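You operate a simulated robot arm through the tools that you are given. There is no shell and no other tool. Be economical: measure what you need, move in short steps, check, and stop when the job is done.

The job below is to be done with a simulated robot arm. You get a single attempt, and the scene is never put back.

TASK
Fetch the white card's tube and lay it on the blue rest.
Fine: first slide its slider to show the orange patch. Carry the tube level, then fill the empty pocket with the blue spacer from the green rest, label up and pushed home. Pull the tube that the yellow card names half to two thirds out, ready for the next round.

Only the result counts: the job must be done as asked and must still hold three seconds after the hand-in. Knocking over, shifting, dropping, spilling or breaking anything else fails it.

THE ROBOT
A 6-joint arm with a two-finger gripper on a trunk, on a base that drives. Base frame: it is fixed to the floor where the robot stands at the start and does not move with it; the origin is under the middle of the robot, x ahead of it, y to its left, z up. Readings come in mm, degrees, newtons and seconds.
With the tool pointing down near the work surface it reaches from about 580 to 700 mm from the robot's upright axis, wherever it stands. Its first joint turns from -166.0 to 166.0 degrees. Places, roughly: blue spacer [250, -1250, 500]; chalk plate [1100, 0, 1300]; marl plate [700, -400, 1300]; marl pocket [900, -500, 1200]. Payload 1.66 kg.
The TCP is the grasp point between the finger pads, 16 mm short of the fingertips. In the tool frame z runs along the fingers and y along their closing line. Largest opening 111 mm; the body of the gripper starts 104 mm behind the TCP.
Orientation is told as [roll, pitch, yaw] about the base's x, y, z axes, in that order, counted from this pose: with the fingers straight down and closing along the base's y, the tool's x points along the base's -x, its y along +y and its z along -z.

THE INTERFACE
- The arm moves only by the tool jog_arm. Its argument "rows" is a list of rows, each an object (a shift or turn left out is 0, a gripper value left out holds the last) with "linear": the shift along the base's x, y, z in mm, a list of three; "dr": the turn, a rotation vector about the base's x, y, z in degrees, a list of three; "claw": the gripper command, from -1 (shut) to 1 (fully open), values between in proportion. In form: [{"linear": [x, y, z], "dr": [wx, wy, wz], "claw": claw}, ...]. A call has 1 to 20 rows; each row shifts and turns the commanded pose from where the row before left it. Each row takes 0.2 s and may step no farther than 50 mm and 8.6 degrees from the row before; otherwise, or with a gripper value out of range, the whole call is refused. Where a pose cannot be reached the arm comes as near as it can. A force on the tool above 40 N (or 10 N above the force at the start of the call, whichever is more), or a blocked arm, ends the call early, and 0.2 s more pass. The fingers move at their own pace and stop on an object; they squeeze with about 32 N. The grip force told is the motor's: it shows also when the fingers shut on nothing. Time passes only in rows, and 0.2 s behind the last, so rows that do not move let the fingers close. It gives the time, the measured TCP pose, the force on the tool (base axes), the opening and the grip force at its end, in the units of the frame above (readings bear some noise), with the torque about the TCP (base axes, N m) and any sound that the robot's microphone picked up, and new pictures: "pictures" is both (left out), scene, wrist or none.
- Cameras (640 x 400 px; columns grow to the right, rows downward): "scene" is now at [61.6, 159.3, 1693.9]; the picture's right is [-0.36, -0.93, 0.00], its down [-0.55, 0.21, -0.81] and it looks along [0.75, -0.29, -0.59] (base axes); focal length 295 px, centre (320, 200). "wrist" rides on the gripper at [70, 14, -143] in the tool frame; the picture's right is [-0.19, 0.98, 0.00], its down [-0.87, -0.17, -0.47] and it looks along [-0.46, -0.09, 0.88] (tool axes); focal length 230 px, centre (320, 200). There is no depth. A picture from a camera that has moved, and an enlarged one, comes with that camera's place and axes in the base frame and with its lens.
- move_column(by): slides the trunk up (or, below 0, down) by that many mm; the arm and the scene camera ride with it, the base frame stays. It gives what a move gives, with no picture.
- steer(legs): drives the robot by 1 to 6 legs, each [ahead, left, turn to the left] in mm, mm and degrees, along the robot's own axes; the way and the turn of a leg run together, so that a leg with both is an arc; at most 1500 mm and 180 degrees a leg. The arm and the cameras ride along, it lands a little off, and it stops where it bumps. It gives what a move gives, and a new picture of the scene camera.
- head_to(pan, tilt): turns the head with the scene camera to pan (to the left, within 120 degrees either way) and tilt (down, from -29 to 69), counted from straight ahead of the robot. It gives what a move gives, and a new picture of the scene camera.
- enlarge(camera, box): a new picture of the part [left, top, right, bottom] of that camera's present view, enlarged. The clock stands still meanwhile.
- finish_job(): hands the job in; it is judged then, once.

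Work in short steps. Places have to be worked out from the pictures, the camera data and where the tool is seen: move nearer, look again, correct. Check each grasp and each placing, and mend what went wrong. You have 120 turns and 260 pictures in all, those below and enlarged ones among them. Open the gripper and draw the arm clear of the work before you hand the job in, unless the task says otherwise.

The tools are called after "Request:" as a command line: name --argument value ..., lists and objects as JSON in quotes. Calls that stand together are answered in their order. jog_arm: Moves the arm, as the interface text tells. Its arguments: {"type":"object","properties":{"rows":{"type":"array"},"pictures":{"type":"string","enum":["both","scene","wrist","none"]}},"required":["rows"]} The other tools are called the same way: move_column (by) slides the trunk up or down; steer (legs) drives the base; head_to (pan, tilt) turns the head that bears the scene camera; enlarge (camera, box) takes an enlarged picture of a part of a camera's view; finish_job () hands the job in.

At the start:

```text
time_s: 0.0
tcp_pos: [431.6, 36.4, 1471.8]
tool_rot: [0.0, 0.0, 0.0]
wrist_force: [0.0, 0.6, 0.4]
ft_torque: [-0.01, -0.02, 0.01]
opening: 110.9
gripper_force: 0.0
trunk travel left (down, up): [-275.0, 315.0]
robot x, y, heading: [2.5, -1.4, -0.2]
head pan, tilt: [-21.3, 36.2]
```

scene: 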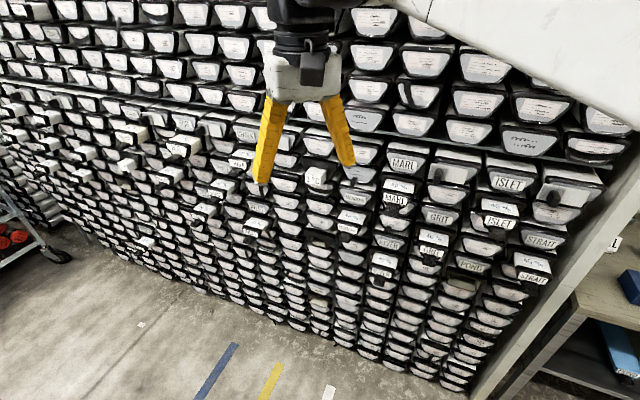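
wrist: 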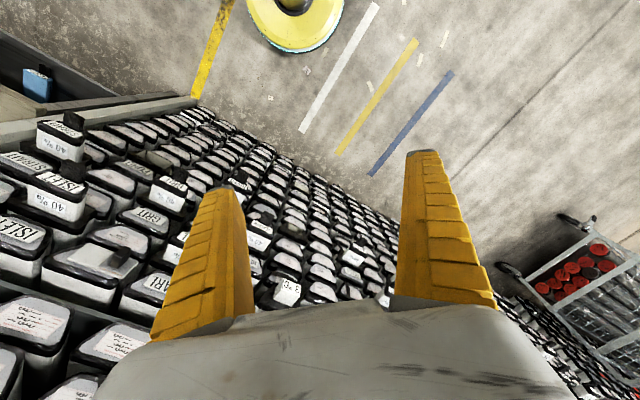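

I'll look more closely at the labelled region of the rack first.

Request:
enlarge --camera "scene" --box '[360, 120, 640, 300]'

Request:
enlarge --camera "scene" --box '[160, 100, 440, 280]'

Request:
head_to --pan -70 --tilt 40

```text
2.22 times, centred on (500, 210) of scene
camera zoom: at [61.6, 159.3, 1693.9], right [-0.36, -0.93, 0.0], down [-0.55, 0.21, -0.81], along [0.75, -0.29, -0.59], focal length 655 px, centre (-80, 178)
```

zoom: 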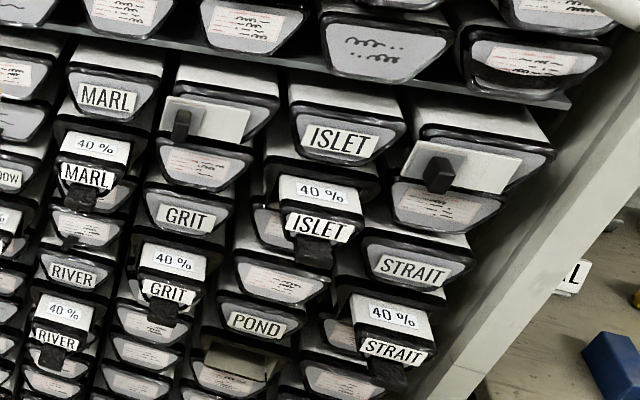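

```text
2.22 times, centred on (300, 190) of scene
camera zoom: at [61.6, 159.3, 1693.9], right [-0.36, -0.93, 0.0], down [-0.55, 0.21, -0.81], along [0.75, -0.29, -0.59], focal length 655 px, centre (364, 222)
```

zoom: 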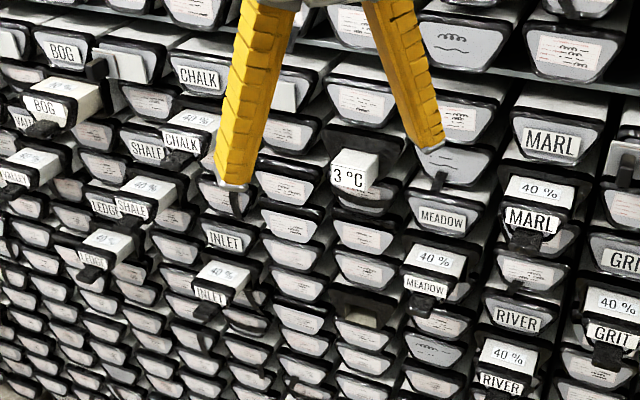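

```text
time_s: 1.2
tcp_pos: [430.6, 36.9, 1471.5]
tool_rot: [0.0, 0.0, 0.0]
wrist_force: [-0.1, 1.1, -0.2]
ft_torque: [-0.02, 0.0, 0.04]
opening: 110.8
gripper_force: 0.1
trunk travel left (down, up): [-275.0, 315.0]
robot x, y, heading: [-0.2, 1.7, -0.1]
head pan, tilt: [-70.0, 40.0]
camera scene: at [9.4, 111.2, 1688.1], right [-0.94, -0.34, 0.0], down [-0.22, 0.6, -0.77], along [0.26, -0.72, -0.64], focal length 295 px, centre (320, 200)
```

scene: 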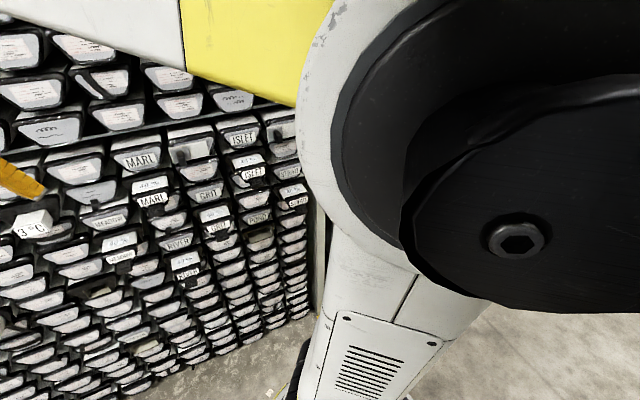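

The arm hides the right side; I'll turn the base in place to the right to look at the table and cards there.

Request:
steer --legs '[[0, 0, -60]]'

Request:
head_to --pan 0 --tilt 40

Request:
head_to --pan 40 --tilt 20

```text
time_s: 4.2
tcp_pos: [250.0, -353.9, 1470.9]
tool_rot: [0.0, 0.1, -59.8]
wrist_force: [0.0, 0.0, -0.7]
ft_torque: [0.0, 0.04, -0.02]
opening: 110.9
gripper_force: 0.1
trunk travel left (down, up): [-275.0, 315.0]
robot x, y, heading: [0.1, 0.1, -59.7]
head pan, tilt: [-70.0, 40.0]
camera scene: at [99.8, 48.7, 1688.1], right [-0.77, 0.64, 0.0], down [0.41, 0.49, -0.77], along [-0.49, -0.59, -0.64], focal length 295 px, centre (320, 200)
```

scene: 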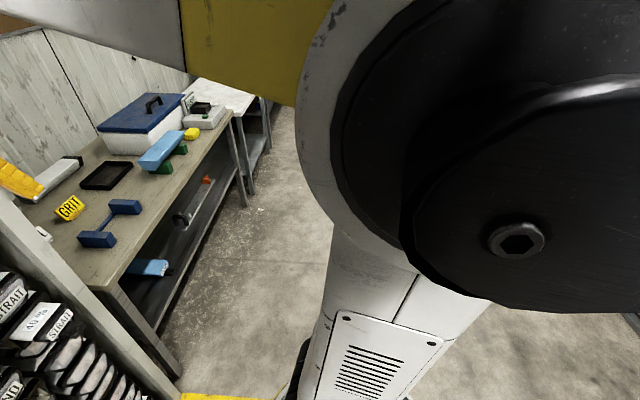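

```text
time_s: 5.6
tcp_pos: [248.3, -354.0, 1472.4]
tool_rot: [-0.1, -0.1, -59.7]
wrist_force: [0.3, 0.2, -0.3]
ft_torque: [0.0, -0.01, 0.01]
opening: 110.7
gripper_force: 0.0
trunk travel left (down, up): [-275.0, 315.0]
robot x, y, heading: [-0.5, -1.6, -59.4]
head pan, tilt: [0.0, 40.0]
camera scene: at [197.0, 40.8, 1688.1], right [-0.86, -0.5, 0.0], down [-0.32, 0.56, -0.77], along [0.39, -0.66, -0.64], focal length 295 px, centre (320, 200)
```

scene: 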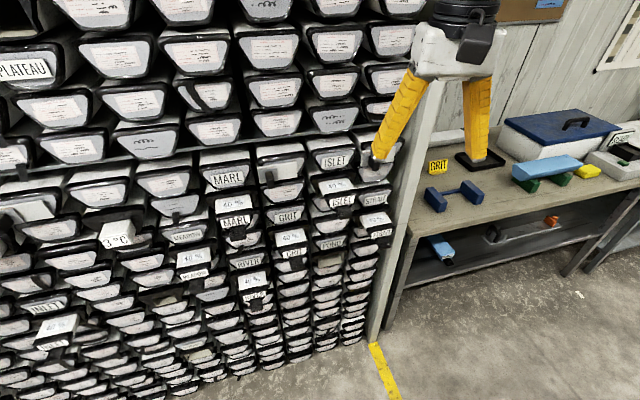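

```text
time_s: 6.7
tcp_pos: [249.5, -354.4, 1471.6]
tool_rot: [0.1, -0.1, -59.7]
wrist_force: [-0.3, -0.1, -0.7]
ft_torque: [0.0, 0.02, 0.0]
opening: 110.7
gripper_force: 0.1
trunk travel left (down, up): [-275.0, 315.0]
robot x, y, heading: [-2.4, 2.7, -59.9]
head pan, tilt: [40.0, 20.0]
camera scene: at [241.8, 82.8, 1719.5], right [-0.34, -0.94, 0.0], down [-0.32, 0.12, -0.94], along [0.88, -0.32, -0.34], focal length 295 px, centre (320, 200)
```

scene: 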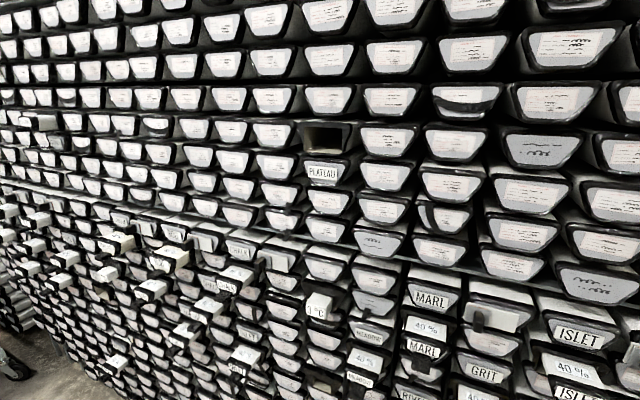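

The bench on the right holds cards, the blue rest and the green rest with a spacer. I'll look at it directly.

Request:
head_to --pan -30 --tilt 40

Request:
enlarge --camera "scene" --box '[160, 80, 440, 280]'

Request:
head_to --pan 0 --tilt 40

Request:
enlarge --camera "scene" --box '[400, 100, 640, 280]'

Request:
enlarge --camera "scene" --box '[160, 130, 410, 300]'

```text
time_s: 8.1
tcp_pos: [249.5, -354.3, 1471.6]
tool_rot: [0.0, 0.1, -59.7]
wrist_force: [-0.6, -1.1, 0.3]
ft_torque: [-0.01, -0.03, 0.02]
opening: 110.7
gripper_force: 0.0
trunk travel left (down, up): [-275.0, 315.0]
robot x, y, heading: [-0.1, -2.2, -59.8]
head pan, tilt: [-30.0, 40.0]
camera scene: at [154.7, 29.2, 1688.1], right [-1.0, -0.01, 0.0], down [0.0, 0.64, -0.77], along [0.0, -0.77, -0.64], focal length 295 px, centre (320, 200)
```

scene: 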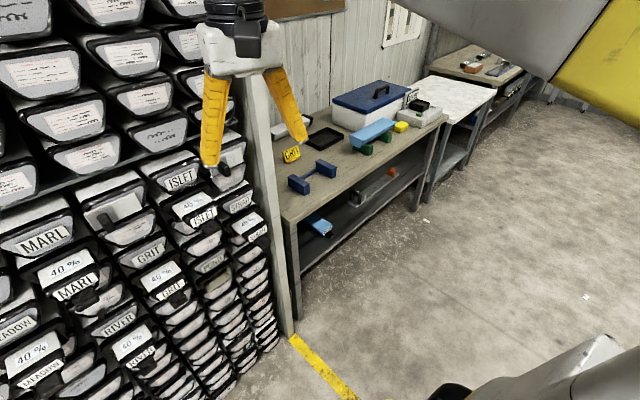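

```text
2.00 times, centred on (300, 180) of scene
camera zoom: at [154.7, 29.2, 1688.1], right [-1.0, -0.01, 0.0], down [0.0, 0.64, -0.77], along [0.0, -0.77, -0.64], focal length 590 px, centre (360, 240)
```

zoom: 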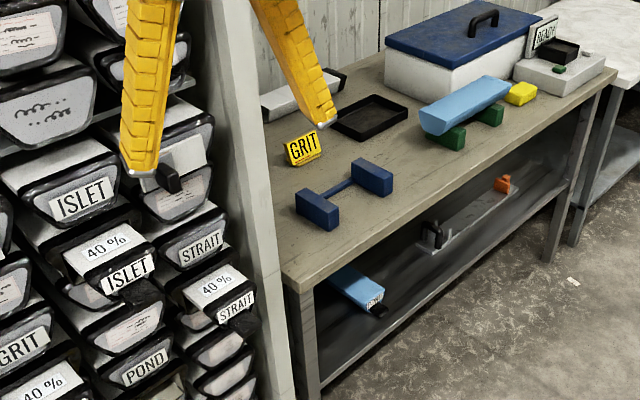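

```text
time_s: 9.1
tcp_pos: [249.3, -353.6, 1472.0]
tool_rot: [0.0, 0.0, -59.6]
wrist_force: [0.8, -0.5, 0.8]
ft_torque: [-0.04, 0.02, 0.0]
opening: 110.8
gripper_force: 0.1
trunk travel left (down, up): [-275.0, 315.0]
robot x, y, heading: [0.3, -0.9, -59.7]
head pan, tilt: [0.0, 40.0]
camera scene: at [197.0, 40.8, 1688.1], right [-0.86, -0.5, 0.0], down [-0.32, 0.56, -0.77], along [0.39, -0.66, -0.64], focal length 295 px, centre (320, 200)
```

scene: 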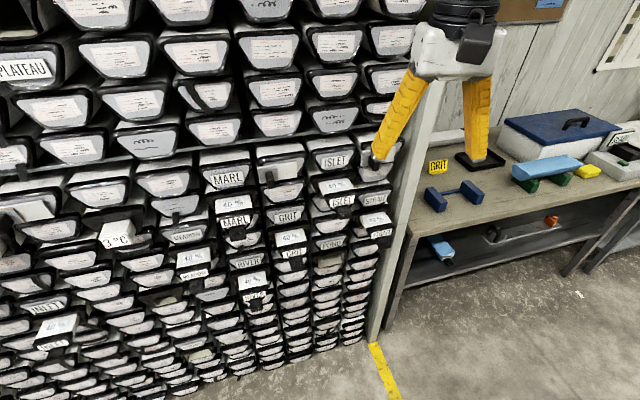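

```text
2.22 times, centred on (520, 190) of scene
camera zoom: at [197.0, 40.8, 1688.1], right [-0.86, -0.5, 0.0], down [-0.32, 0.56, -0.77], along [0.39, -0.66, -0.64], focal length 655 px, centre (-124, 222)
```

zoom: 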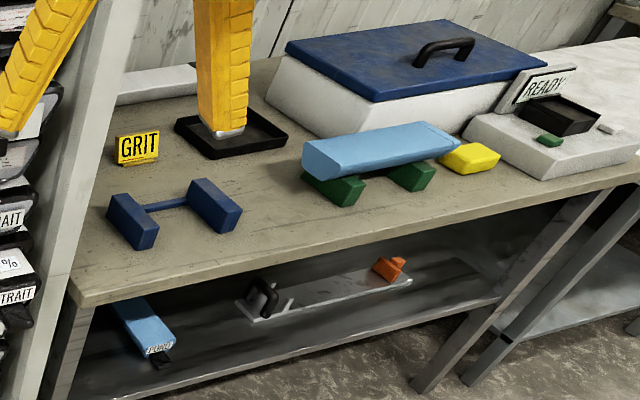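

```text
2.35 times, centred on (285, 215) of scene
camera zoom: at [197.0, 40.8, 1688.1], right [-0.86, -0.5, 0.0], down [-0.32, 0.56, -0.77], along [0.39, -0.66, -0.64], focal length 694 px, centre (402, 165)
```

zoom: 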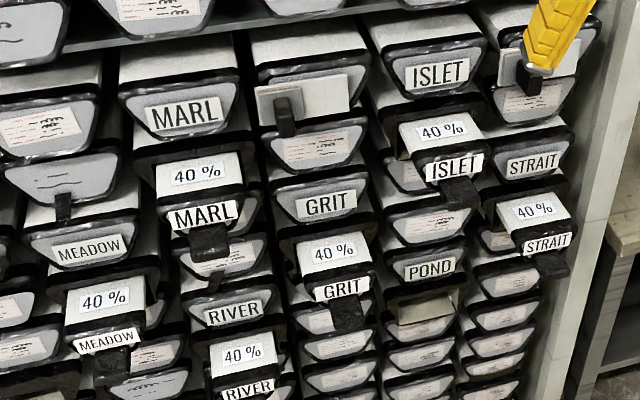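

Request:
enlarge --camera "scene" --box '[190, 140, 310, 215]'

Request:
enlarge --camera "scene" --box '[190, 205, 310, 280]'

Request:
steer --legs '[[0, -500, 0]]'

Request:
head_to --pan -10 --tilt 40

```text
5.33 times, centred on (250, 178) of scene
camera zoom: at [197.0, 40.8, 1688.1], right [-0.86, -0.5, 0.0], down [-0.32, 0.56, -0.77], along [0.39, -0.66, -0.64], focal length 1573 px, centre (693, 320)
```

zoom: 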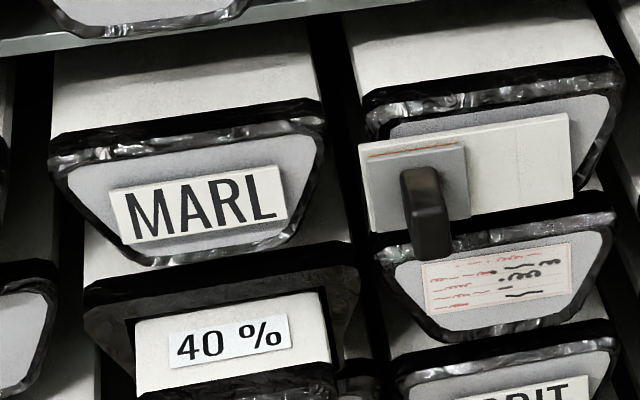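

```text
5.33 times, centred on (250, 242) of scene
camera zoom: at [197.0, 40.8, 1688.1], right [-0.86, -0.5, 0.0], down [-0.32, 0.56, -0.77], along [0.39, -0.66, -0.64], focal length 1573 px, centre (693, -27)
```

zoom: 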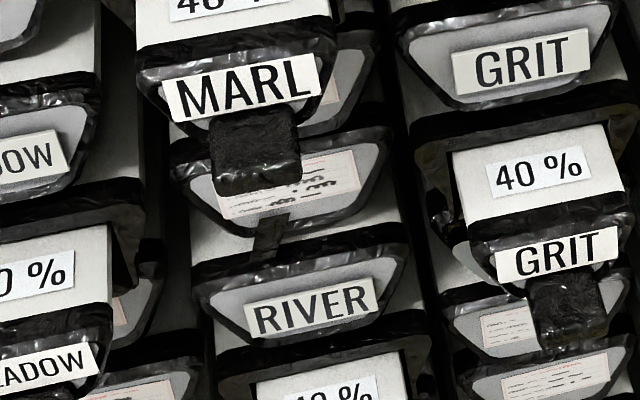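

```text
time_s: 12.0
tcp_pos: [-180.8, -606.2, 1471.5]
tool_rot: [0.0, -0.1, -59.7]
wrist_force: [0.1, -0.2, -0.8]
ft_torque: [-0.01, -0.01, 0.01]
opening: 111.0
gripper_force: 0.1
trunk travel left (down, up): [-275.0, 315.0]
robot x, y, heading: [-431.0, -251.9, -59.9]
head pan, tilt: [0.0, 40.0]
camera scene: at [-234.3, -211.3, 1688.2], right [-0.86, -0.51, 0.0], down [-0.32, 0.56, -0.77], along [0.39, -0.66, -0.64], focal length 295 px, centre (320, 200)
```

scene: 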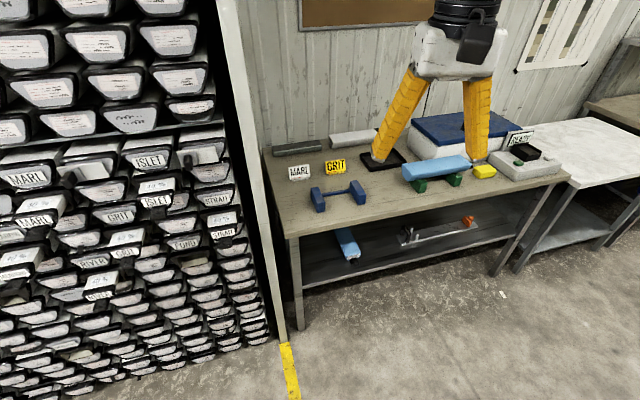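

```text
time_s: 12.7
tcp_pos: [-181.2, -605.5, 1470.9]
tool_rot: [0.0, 0.0, -59.7]
wrist_force: [0.1, -0.2, -0.5]
ft_torque: [0.03, 0.01, -0.01]
opening: 110.9
gripper_force: 0.2
trunk travel left (down, up): [-275.0, 315.0]
robot x, y, heading: [-429.0, -252.1, -59.8]
head pan, tilt: [-10.0, 40.0]
camera scene: at [-246.9, -217.2, 1688.1], right [-0.94, -0.35, 0.0], down [-0.22, 0.6, -0.77], along [0.27, -0.72, -0.64], focal length 295 px, centre (320, 200)
```

scene: 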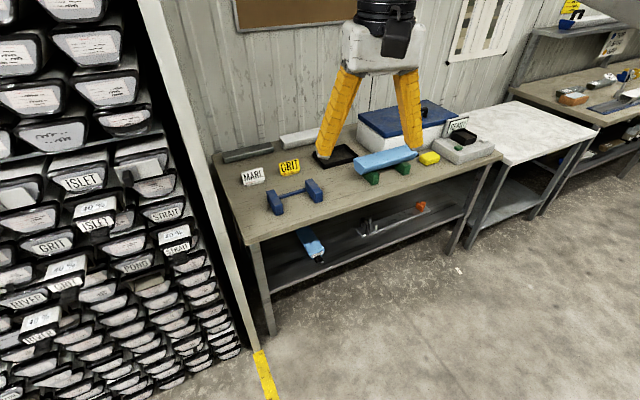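

White card reads MARL, yellow card reads GRIT. Now I'll drive back to stand square in front of the MARL column and look at it face-on.

Request:
steer --legs '[[-161, 820, 7]]'

Request:
head_to --pan 0 --tilt 25

Request:
enlarge --camera "scene" --box '[180, 150, 480, 340]'

```text
time_s: 17.1
tcp_pos: [448.5, 11.3, 1471.2]
tool_rot: [0.0, 0.0, -52.8]
wrist_force: [0.2, -0.7, 0.4]
ft_torque: [-0.01, 0.02, 0.01]
opening: 110.7
gripper_force: 0.1
trunk travel left (down, up): [-275.0, 315.0]
robot x, y, heading: [159.4, 332.1, -53.0]
head pan, tilt: [-10.0, 40.0]
camera scene: at [336.1, 390.2, 1688.0], right [-0.89, -0.46, 0.0], down [-0.29, 0.57, -0.77], along [0.35, -0.68, -0.64], focal length 295 px, centre (320, 200)
```

scene: 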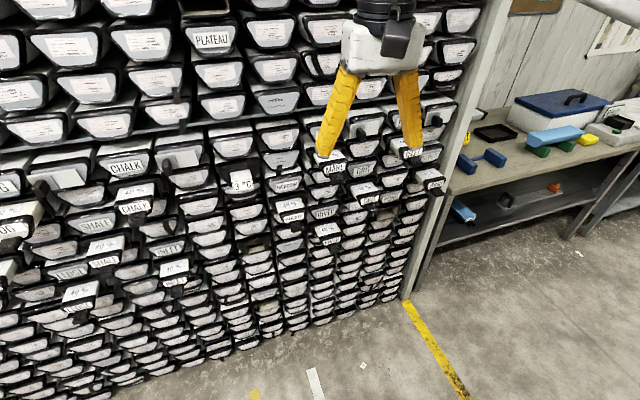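

```text
time_s: 17.9
tcp_pos: [448.0, 13.2, 1472.0]
tool_rot: [0.0, -0.1, -52.8]
wrist_force: [-0.5, 0.1, 0.6]
ft_torque: [0.0, 0.02, -0.01]
opening: 111.0
gripper_force: 0.1
trunk travel left (down, up): [-275.0, 315.0]
robot x, y, heading: [159.0, 332.0, -52.5]
head pan, tilt: [0.0, 25.0]
camera scene: at [352.6, 392.0, 1711.4], right [-0.8, -0.6, 0.0], down [-0.26, 0.34, -0.91], along [0.55, -0.72, -0.42], focal length 295 px, centre (320, 200)
```

scene: 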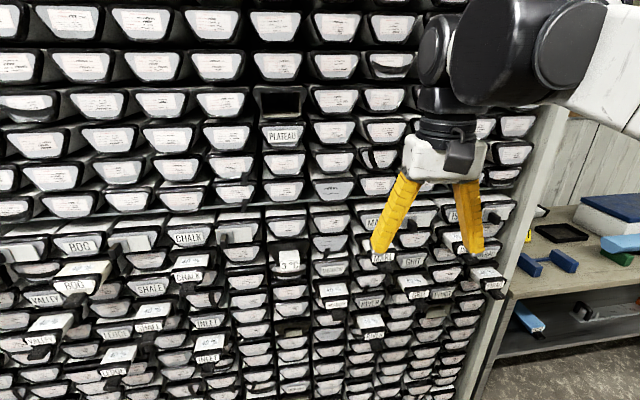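

```text
2.11 times, centred on (330, 245) of scene
camera zoom: at [352.6, 392.0, 1711.4], right [-0.8, -0.6, 0.0], down [-0.26, 0.34, -0.91], along [0.55, -0.72, -0.42], focal length 621 px, centre (299, 105)
```

zoom: 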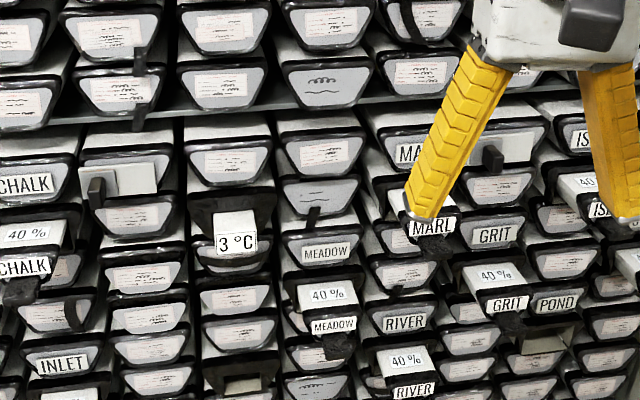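

The slider panel with the knob sits immediately right of the MARL plate. I'll swing the tool to point horizontally at the rack, staying back from it, to see with the wrist camera.

Request:
jog_arm --rows '[{"linear": [13, -17, -10], "dr": [-6.55, -4.91, 0]}, {"linear": [13, -17, -10], "dr": [-6.55, -4.91, 0]}, {"linear": [13, -17, -10], "dr": [-6.55, -4.91, 0]}, {"linear": [13, -17, -10], "dr": [-6.55, -4.91, 0]}, {"linear": [13, -17, -10], "dr": [-6.55, -4.91, 0]}, {"linear": [13, -17, -10], "dr": [-6.55, -4.91, 0]}, {"linear": [13, -17, -10], "dr": [-6.55, -4.91, 0]}, {"linear": [13, -17, -10], "dr": [-6.55, -4.91, 0]}, {"linear": [13, -17, -10], "dr": [-6.55, -4.91, 0]}, {"linear": [13, -17, -10], "dr": [-6.55, -4.91, 0]}, {"linear": [13, -17, -10], "dr": [-6.55, -4.91, 0]}]'

```text
time_s: 20.3
tcp_pos: [589.4, -172.9, 1363.3]
tool_rot: [-13.5, -89.1, -39.7]
wrist_force: [0.7, -0.5, 0.6]
ft_torque: [-0.03, -0.03, -0.01]
opening: 110.9
gripper_force: 0.0
out of reach, approached as far as the arm can: row 11
trunk travel left (down, up): [-275.0, 315.0]
robot x, y, heading: [154.5, 333.9, -52.9]
head pan, tilt: [0.0, 25.0]
camera scene: at [353.3, 391.3, 1711.3], right [-0.8, -0.6, 0.0], down [-0.26, 0.34, -0.91], along [0.55, -0.72, -0.42], focal length 295 px, centre (320, 200)
camera wrist: at [513.8, -49.8, 1297.2], right [0.79, 0.59, 0.19], down [-0.4, 0.27, 0.87], along [0.46, -0.76, 0.45], focal length 230 px, centre (320, 200)
```

scene: 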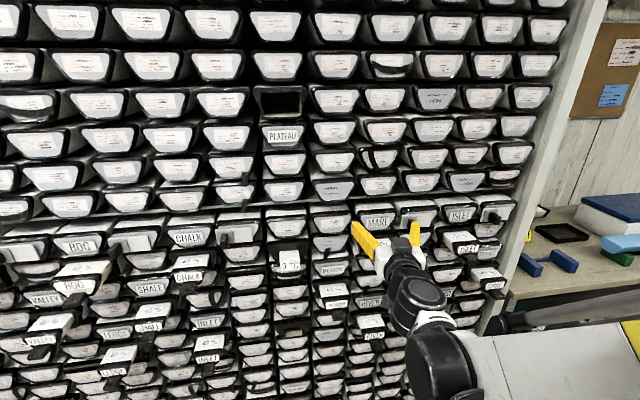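
wrist: 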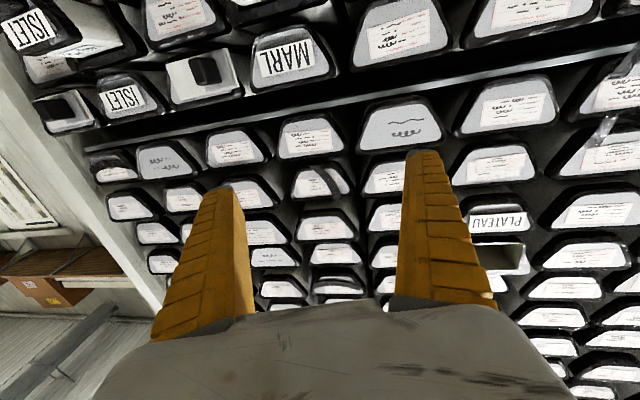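

Two-view triangulation puts the MARL plate at (692,-352,1262) and the slider panel at (602,-444,1262), so the rack runs at 45°. I'll enlarge the slider and the tube.

Request:
enlarge --camera "wrist" --box '[20, 0, 340, 140]'

Request:
steer --legs '[[0, 0, 8]]'

```text
2.00 times, centred on (180, 70) of wrist
camera zoom: at [513.8, -49.8, 1297.2], right [0.79, 0.59, 0.19], down [-0.4, 0.27, 0.87], along [0.46, -0.76, 0.45], focal length 460 px, centre (600, 460)
```

zoom: 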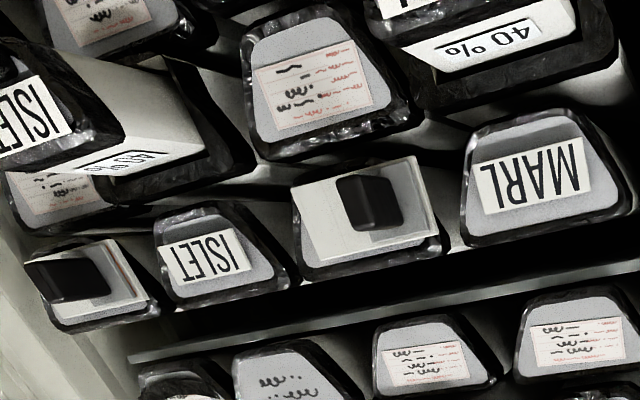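

```text
time_s: 21.3
tcp_pos: [655.0, -108.4, 1363.2]
tool_rot: [-18.9, -89.0, -26.3]
wrist_force: [-0.3, -0.7, 0.5]
ft_torque: [0.01, -0.04, -0.01]
opening: 110.8
gripper_force: 0.1
trunk travel left (down, up): [-275.0, 315.0]
robot x, y, heading: [159.0, 330.9, -44.8]
head pan, tilt: [0.0, 25.0]
camera scene: at [342.9, 418.6, 1711.4], right [-0.71, -0.71, 0.0], down [-0.3, 0.3, -0.91], along [0.64, -0.64, -0.42], focal length 295 px, centre (320, 200)
```

scene: 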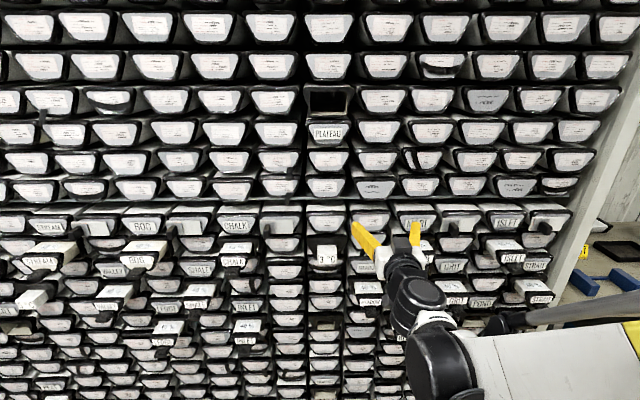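

Knob is around (596,-396,1262). I'll lower the trunk 100 mm and drive sideways/ahead to bring the open fingers in front of the knob, still clear of it.

Request:
move_column --by -100

Request:
steer --legs '[[60, -245, 0]]'

Request:
jog_arm --rows '[{"linear": [0, 0, 0], "claw": 0.1}, {"linear": [0, 0, 0]}]' --pictures "both"

```text
time_s: 22.6
tcp_pos: [654.3, -108.7, 1264.7]
tool_rot: [-18.5, -89.0, -26.8]
wrist_force: [-0.9, -0.1, 0.8]
ft_torque: [-0.01, 0.0, 0.01]
opening: 110.8
gripper_force: 0.1
trunk travel left (down, up): [-175.0, 415.0]
robot x, y, heading: [154.5, 337.7, -45.1]
head pan, tilt: [0.0, 25.0]
```

```text
time_s: 24.5
tcp_pos: [528.8, -322.7, 1261.9]
tool_rot: [-16.6, -89.1, -28.5]
wrist_force: [0.1, -1.1, 0.3]
ft_torque: [-0.02, 0.01, 0.04]
opening: 110.7
gripper_force: 0.0
trunk travel left (down, up): [-175.0, 415.0]
robot x, y, heading: [30.3, 121.5, -44.6]
head pan, tilt: [0.0, 25.0]
camera scene: at [215.3, 204.6, 1611.5], right [-0.71, -0.71, 0.0], down [-0.3, 0.3, -0.91], along [0.64, -0.64, -0.42], focal length 295 px, centre (320, 200)
```

scene: 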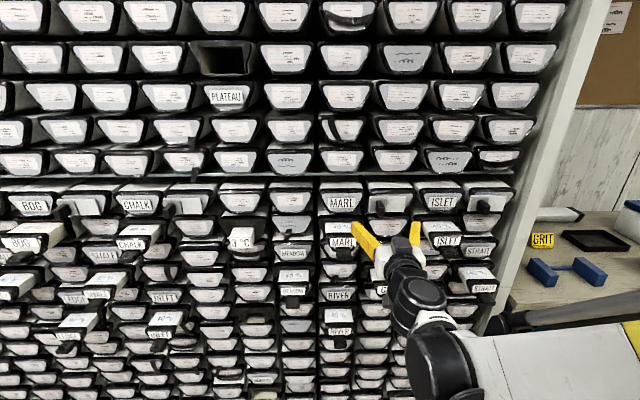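

```text
time_s: 25.1
tcp_pos: [527.4, -321.6, 1263.4]
tool_rot: [-18.5, -89.0, -26.7]
wrist_force: [-0.3, -0.6, 0.0]
ft_torque: [0.02, 0.01, -0.01]
opening: 63.1
gripper_force: 1.4
trunk travel left (down, up): [-175.0, 415.0]
robot x, y, heading: [31.4, 124.6, -45.1]
head pan, tilt: [0.0, 25.0]
camera scene: at [215.7, 205.3, 1611.4], right [-0.71, -0.71, 0.0], down [-0.3, 0.3, -0.91], along [0.64, -0.64, -0.42], focal length 295 px, centre (320, 200)
camera wrist: at [435.6, -209.5, 1198.1], right [0.7, 0.69, 0.18], down [-0.44, 0.21, 0.87], along [0.56, -0.69, 0.45], focal length 230 px, centre (320, 200)
```

scene: 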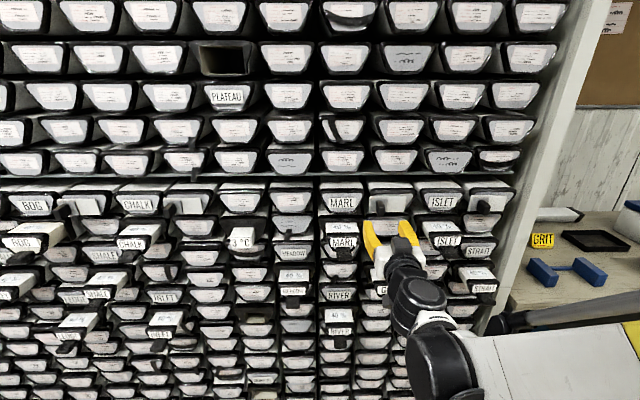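
wrist: 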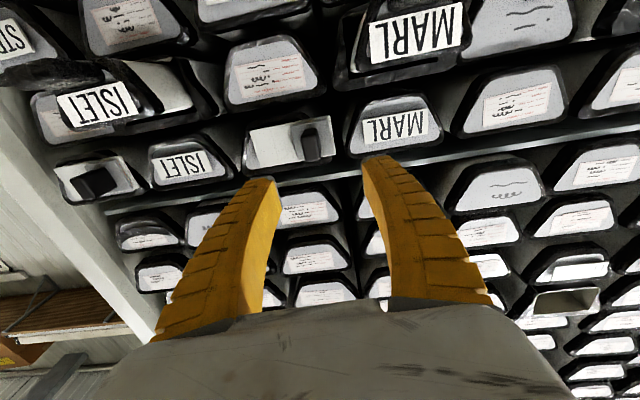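

Fingers are lined up with the knob. I'll advance about 75 mm along the rack normal and look again.

Request:
jog_arm --rows '[{"linear": [12.5, -14, -1.5]}, {"linear": [12.5, -14, -1.5]}, {"linear": [12.5, -14, -1.5]}, {"linear": [12.5, -14, -1.5]}]'

```text
time_s: 26.1
tcp_pos: [578.4, -377.7, 1256.3]
tool_rot: [-16.7, -89.0, -28.5]
wrist_force: [-0.7, -0.1, 0.1]
ft_torque: [0.02, -0.02, 0.04]
opening: 63.1
gripper_force: 1.1
trunk travel left (down, up): [-175.0, 415.0]
robot x, y, heading: [31.7, 120.8, -44.8]
head pan, tilt: [0.0, 25.0]
camera scene: at [216.1, 204.9, 1611.4], right [-0.71, -0.71, 0.0], down [-0.3, 0.3, -0.91], along [0.64, -0.64, -0.42], focal length 295 px, centre (320, 200)
camera wrist: at [485.7, -266.2, 1191.6], right [0.7, 0.69, 0.18], down [-0.44, 0.21, 0.87], along [0.56, -0.69, 0.45], focal length 230 px, centre (320, 200)
```

scene: 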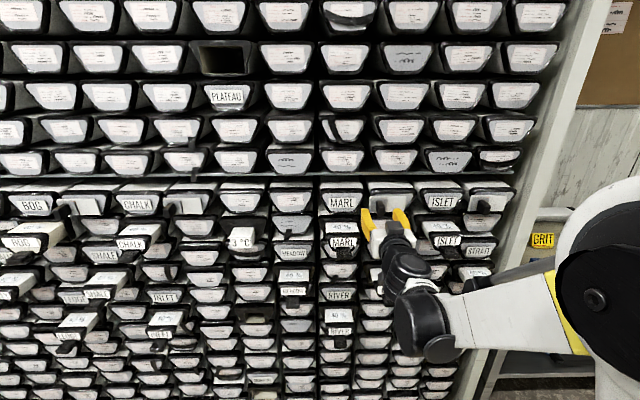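
wrist: 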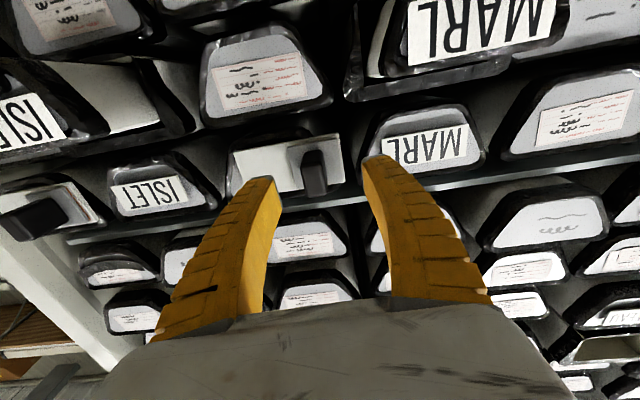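

The knob sits between the fingers; I'll advance 36 mm and close on it.

Request:
jog_arm --rows '[{"linear": [11.5, -14.5, 0]}, {"linear": [11.5, -14.5, 0]}, {"linear": [0, 0, 0], "claw": -1}, {"linear": [0, 0, 0]}]'

```text
time_s: 27.1
tcp_pos: [599.9, -407.9, 1257.9]
tool_rot: [-17.0, -88.9, -28.5]
wrist_force: [-6.3, 4.1, -11.2]
ft_torque: [0.12, -0.05, 0.03]
opening: 13.3
gripper_force: 34.3
trunk travel left (down, up): [-175.0, 415.0]
robot x, y, heading: [31.6, 119.4, -44.6]
head pan, tilt: [0.0, 25.0]
camera scene: at [215.6, 205.3, 1611.3], right [-0.71, -0.71, 0.0], down [-0.3, 0.3, -0.91], along [0.64, -0.64, -0.42], focal length 295 px, centre (320, 200)
camera wrist: at [508.3, -295.1, 1192.5], right [0.7, 0.69, 0.18], down [-0.44, 0.21, 0.87], along [0.56, -0.69, 0.45], focal length 230 px, centre (320, 200)
```

scene: 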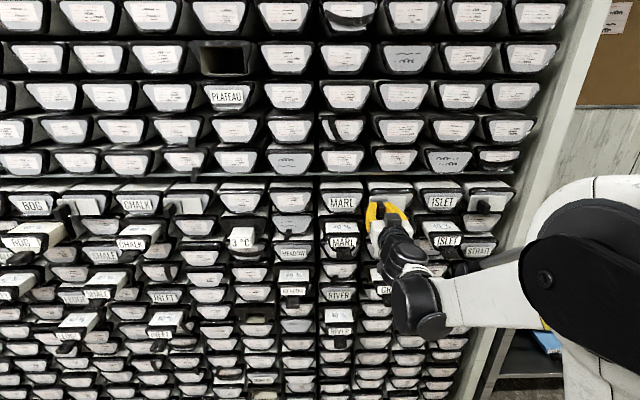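
wrist: 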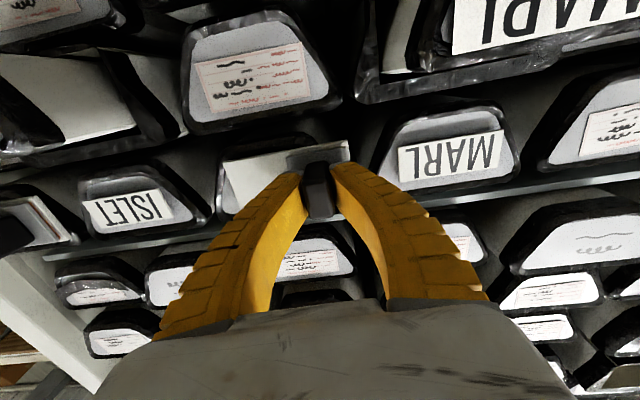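

Knob gripped (13 mm). I'll slide it to the right along the rack in small rows and check for the orange patch.

Request:
jog_arm --rows '[{"linear": [-6, -6, 0]}, {"linear": [-6, -6, 0]}, {"linear": [-6, -6, 0]}, {"linear": [-6, -6, 0]}, {"linear": [-6, -6, 0]}]'

```text
time_s: 28.3
tcp_pos: [577.9, -429.4, 1257.6]
tool_rot: [-19.8, -89.0, -25.5]
wrist_force: [1.1, -1.1, 8.2]
ft_torque: [-0.02, -0.2, 0.03]
opening: 10.3
gripper_force: 33.4
out of reach, approached as far as the arm can: row 4, 5
trunk travel left (down, up): [-175.0, 415.0]
robot x, y, heading: [31.3, 121.1, -44.6]
head pan, tilt: [0.0, 25.0]
camera scene: at [215.5, 205.6, 1611.5], right [-0.71, -0.71, 0.0], down [-0.3, 0.3, -0.91], along [0.64, -0.64, -0.42], focal length 295 px, centre (320, 200)
camera wrist: at [485.4, -317.2, 1192.5], right [0.7, 0.69, 0.18], down [-0.44, 0.21, 0.87], along [0.56, -0.69, 0.45], focal length 230 px, centre (320, 200)
```

scene: 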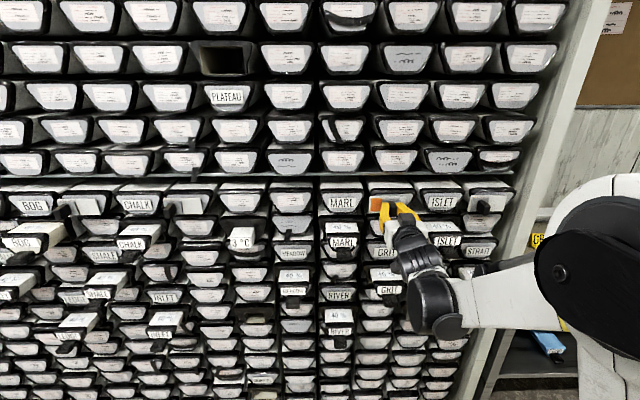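
wrist: 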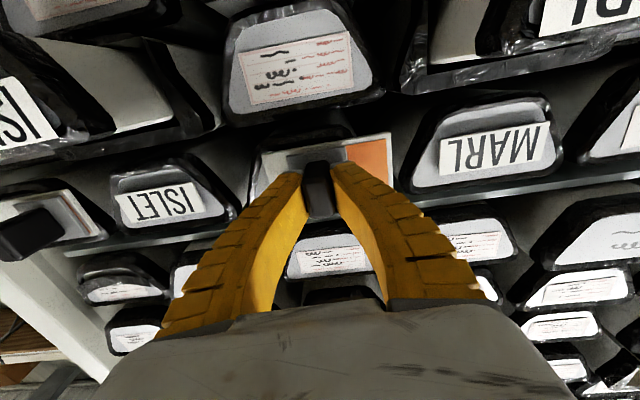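

The orange is half shown, but the arm is at its reach limit. I'll release, back off, drive the base a bit closer/right and push the knob the rest of the way.

Request:
jog_arm --rows '[{"linear": [0, 0, 0], "claw": 0}, {"linear": [0, 0, 0]}, {"linear": [-14, 14, 0]}, {"linear": [-20, 20, 0]}, {"linear": [-20, 20, 0]}]' --pictures "wrist"

Request:
steer --legs '[[70, -60, 0]]'

Request:
enlarge --camera "wrist" --box '[160, 60, 480, 260]'

```text
time_s: 29.5
tcp_pos: [522.8, -375.4, 1257.2]
tool_rot: [-19.8, -88.9, -25.4]
wrist_force: [-0.7, -0.3, -0.9]
ft_torque: [0.02, -0.02, -0.04]
opening: 57.3
gripper_force: 1.3
trunk travel left (down, up): [-175.0, 415.0]
robot x, y, heading: [30.9, 126.2, -44.8]
head pan, tilt: [0.0, 25.0]
camera wrist: at [430.9, -262.5, 1191.5], right [0.7, 0.69, 0.18], down [-0.44, 0.21, 0.87], along [0.56, -0.69, 0.45], focal length 230 px, centre (320, 200)
```

wrist: 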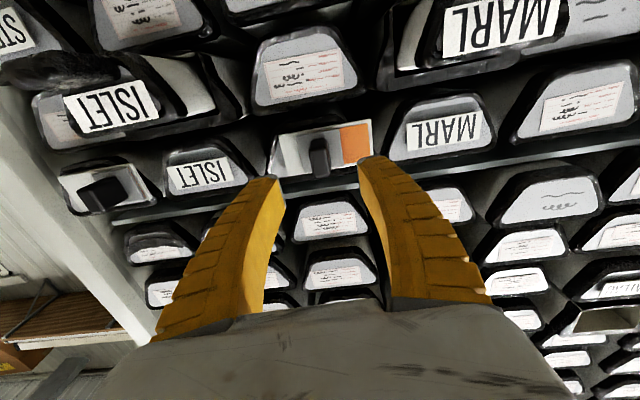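

```text
time_s: 30.7
tcp_pos: [529.7, -453.2, 1257.6]
tool_rot: [-31.9, -89.1, -12.9]
wrist_force: [-15.9, 23.9, -1.9]
ft_torque: [-0.22, -0.03, 1.15]
opening: 65.9
gripper_force: 4.0
trunk travel left (down, up): [-175.0, 415.0]
robot x, y, heading: [34.0, 33.4, -44.7]
head pan, tilt: [0.0, 25.0]
stopped in leg 1: the force on the tool passed its limit at 43 N (the readings are from after the stop); the commanded pose is now the measured one
camera scene: at [219.0, 123.0, 1611.5], right [-0.7, -0.71, 0.0], down [-0.3, 0.29, -0.91], along [0.65, -0.64, -0.42], focal length 295 px, centre (320, 200)
```

scene: 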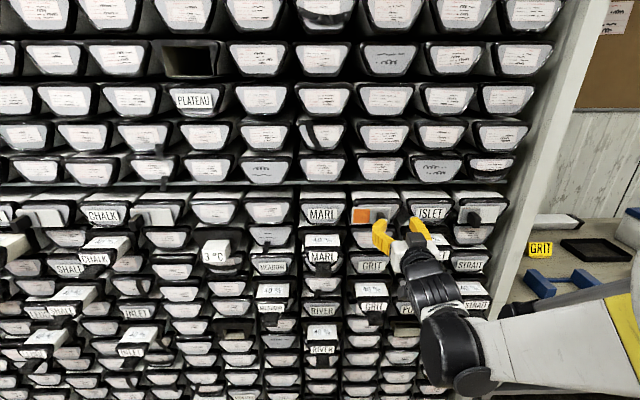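

```text
2.00 times, centred on (320, 160) of wrist
camera zoom: at [436.1, -341.7, 1192.1], right [0.7, 0.7, 0.18], down [-0.44, 0.21, 0.87], along [0.57, -0.69, 0.45], focal length 460 px, centre (320, 280)
```

zoom: 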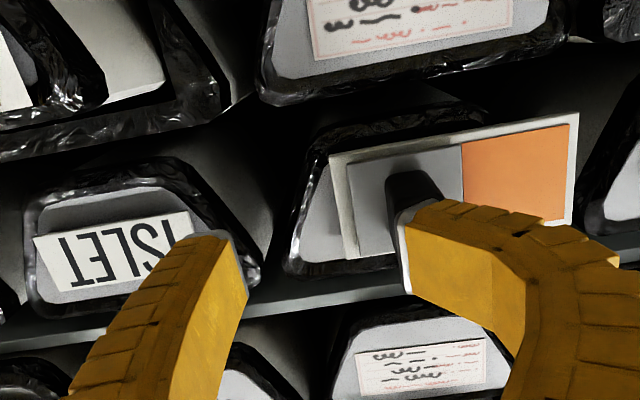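

The drive made a finger press on the knob (43 N stop), pushing the slider apparently to its end. I'll back straight off and inspect.

Request:
jog_arm --rows '[{"linear": [-10, 10, 0]}, {"linear": [-20, 20, 0]}, {"linear": [-20, 20, 0]}]' --pictures "wrist"

Request:
enlarge --camera "wrist" --box '[200, 80, 440, 230]'

Request:
enlarge --camera "scene" --box '[300, 180, 480, 290]'

```text
time_s: 31.5
tcp_pos: [481.4, -408.0, 1256.4]
tool_rot: [-21.7, -88.9, -23.3]
wrist_force: [0.2, 0.0, 0.5]
ft_torque: [0.0, 0.01, 0.02]
opening: 57.4
gripper_force: 1.3
trunk travel left (down, up): [-175.0, 415.0]
robot x, y, heading: [36.8, 33.5, -44.6]
head pan, tilt: [0.0, 25.0]
camera wrist: at [388.6, -296.4, 1190.5], right [0.7, 0.69, 0.18], down [-0.44, 0.21, 0.87], along [0.57, -0.69, 0.45], focal length 230 px, centre (320, 200)
```

wrist: 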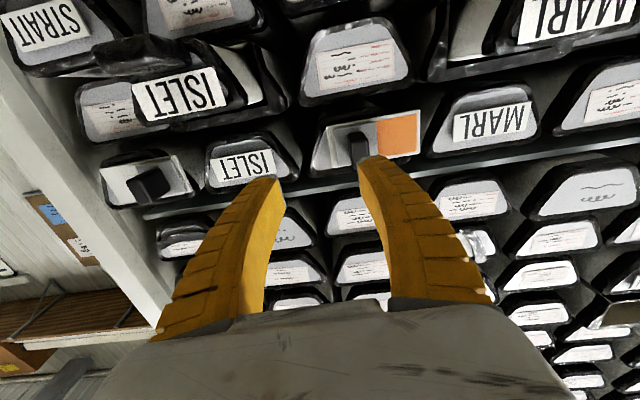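

```text
2.67 times, centred on (320, 155) of wrist
camera zoom: at [388.6, -296.4, 1190.5], right [0.7, 0.69, 0.18], down [-0.44, 0.21, 0.87], along [0.57, -0.69, 0.45], focal length 614 px, centre (320, 320)
```

zoom: 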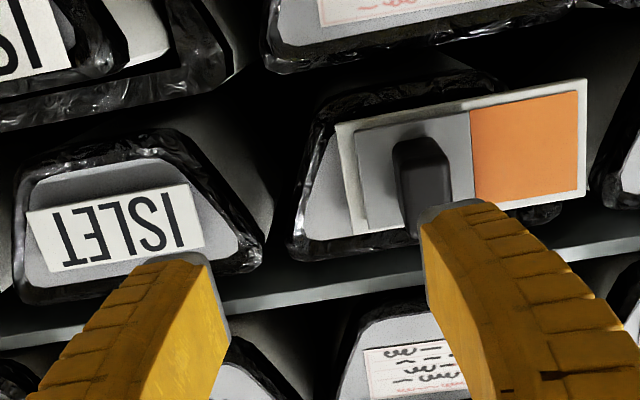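

```text
3.56 times, centred on (390, 235) of scene
camera zoom: at [221.8, 118.3, 1611.5], right [-0.7, -0.71, 0.0], down [-0.3, 0.3, -0.91], along [0.64, -0.64, -0.42], focal length 1048 px, centre (71, 76)
```

zoom: 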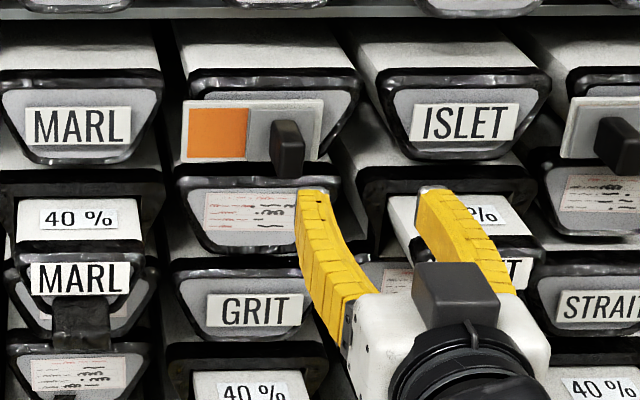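

The orange is exposed but a ~10 mm gap remains at the slider's right end. I'll regrip the knob (s≈91) and push it the rest of the way home.

Request:
jog_arm --rows '[{"linear": [27.6, 27.6, 0]}, {"linear": [20, -20, 0]}, {"linear": [20, -20, 0]}, {"linear": [16, -16, 0]}, {"linear": [0, 0, 0], "claw": -1}, {"linear": [0, 0, 0]}]'

Request:
jog_arm --rows '[{"linear": [-3.5, -3.5, 0]}, {"linear": [-3.5, -3.5, 0]}]' --pictures "none"

Request:
enlarge --camera "scene" --box '[300, 180, 480, 290]'

```text
time_s: 32.9
tcp_pos: [565.5, -435.7, 1254.8]
tool_rot: [-22.1, -88.8, -22.9]
wrist_force: [-4.3, 4.8, -14.1]
ft_torque: [0.1, -0.11, 0.02]
opening: 12.7
gripper_force: 34.5
trunk travel left (down, up): [-175.0, 415.0]
robot x, y, heading: [34.3, 34.7, -44.5]
head pan, tilt: [0.0, 25.0]
camera scene: at [222.4, 118.0, 1611.2], right [-0.7, -0.71, 0.0], down [-0.3, 0.3, -0.91], along [0.64, -0.64, -0.42], focal length 295 px, centre (320, 200)
camera wrist: at [472.6, -324.7, 1189.8], right [0.7, 0.69, 0.18], down [-0.44, 0.21, 0.88], along [0.57, -0.69, 0.45], focal length 230 px, centre (320, 200)
```

scene: 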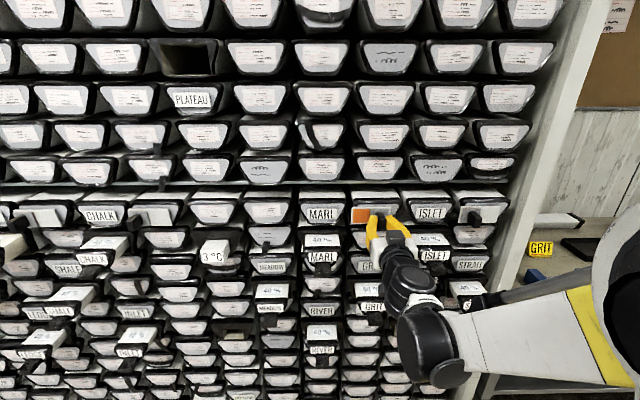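
wrist: 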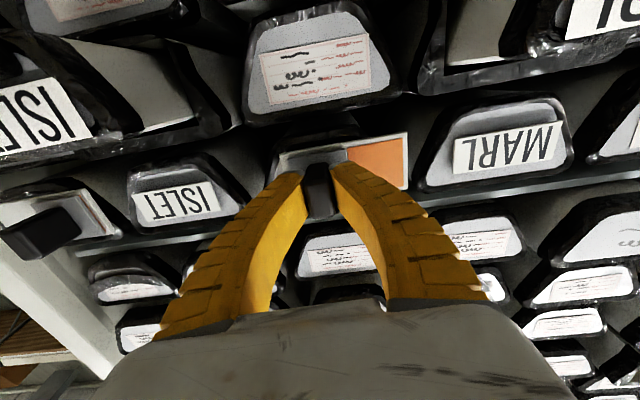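

```text
time_s: 33.5
tcp_pos: [563.7, -436.9, 1255.4]
tool_rot: [-32.3, -88.7, -12.1]
wrist_force: [18.0, 26.2, -14.5]
ft_torque: [0.17, -0.04, 0.32]
opening: 12.3
gripper_force: 34.0
trunk travel left (down, up): [-175.0, 415.0]
robot x, y, heading: [38.1, 29.4, -44.8]
head pan, tilt: [0.0, 25.0]
```

```text
3.56 times, centred on (390, 235) of scene
camera zoom: at [226.3, 122.2, 1610.7], right [-0.7, -0.71, 0.0], down [-0.3, 0.29, -0.91], along [0.64, -0.64, -0.42], focal length 1048 px, centre (71, 76)
```

zoom: 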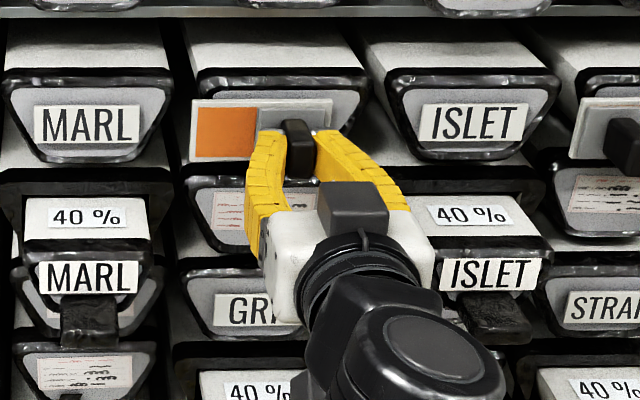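

The slider is against its stop (31 N, no movement), orange fully shown. I'll relieve, open and retreat.

Request:
jog_arm --rows '[{"linear": [3.5, 3.5, 0]}, {"linear": [0, 0, 0], "claw": 0}, {"linear": [0, 0, 0]}, {"linear": [-25, 25, 0]}, {"linear": [-30, 30, 0]}, {"linear": [-30, 30, 0]}, {"linear": [0, 0, -40]}, {"linear": [0, 0, -40]}]'

Request:
enlarge --camera "wrist" --box '[260, 0, 640, 240]'

Request:
enlarge --camera "scene" --box '[240, 180, 420, 290]'

```text
time_s: 35.3
tcp_pos: [480.1, -357.9, 1187.0]
tool_rot: [-20.7, -88.8, -24.3]
wrist_force: [0.0, -1.1, -0.2]
ft_torque: [0.0, -0.02, -0.03]
opening: 57.3
gripper_force: 2.0
out of reach, approached as far as the arm can: row 8
trunk travel left (down, up): [-175.0, 415.0]
robot x, y, heading: [38.1, 31.5, -44.6]
head pan, tilt: [0.0, 25.0]
camera scene: at [222.0, 118.2, 1611.4], right [-0.7, -0.71, 0.0], down [-0.3, 0.3, -0.91], along [0.64, -0.64, -0.42], focal length 295 px, centre (320, 200)
camera wrist: at [386.6, -245.4, 1121.1], right [0.7, 0.69, 0.18], down [-0.43, 0.21, 0.88], along [0.57, -0.69, 0.45], focal length 230 px, centre (320, 200)
```

scene: 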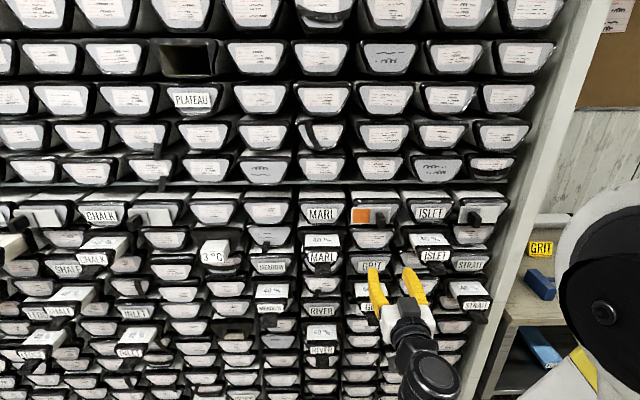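
wrist: 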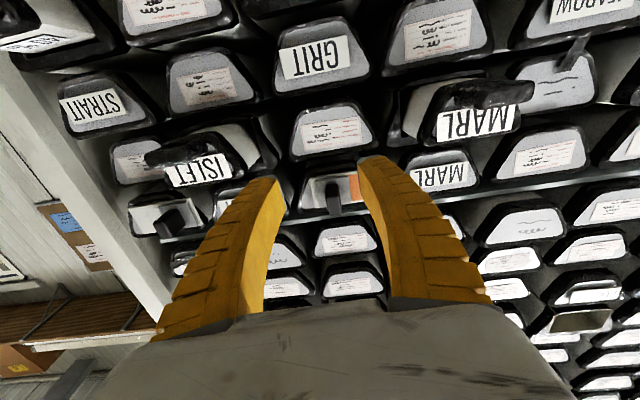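

```text
1.67 times, centred on (450, 120) of wrist
camera zoom: at [386.6, -245.4, 1121.1], right [0.7, 0.69, 0.18], down [-0.43, 0.21, 0.88], along [0.57, -0.69, 0.45], focal length 384 px, centre (103, 333)
```

zoom: 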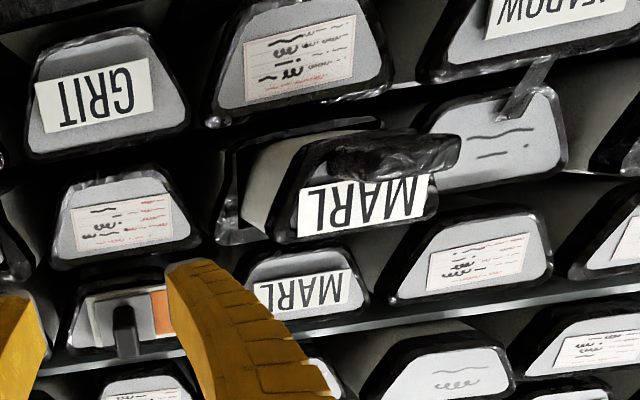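

```text
3.56 times, centred on (330, 235) of scene
camera zoom: at [222.0, 118.2, 1611.4], right [-0.7, -0.71, 0.0], down [-0.3, 0.3, -0.91], along [0.64, -0.64, -0.42], focal length 1048 px, centre (284, 76)
```

zoom: 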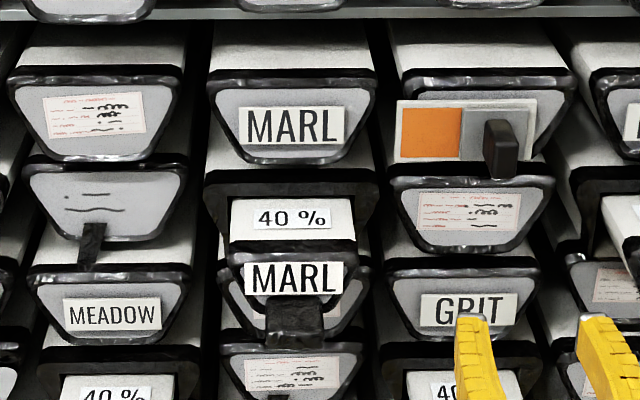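

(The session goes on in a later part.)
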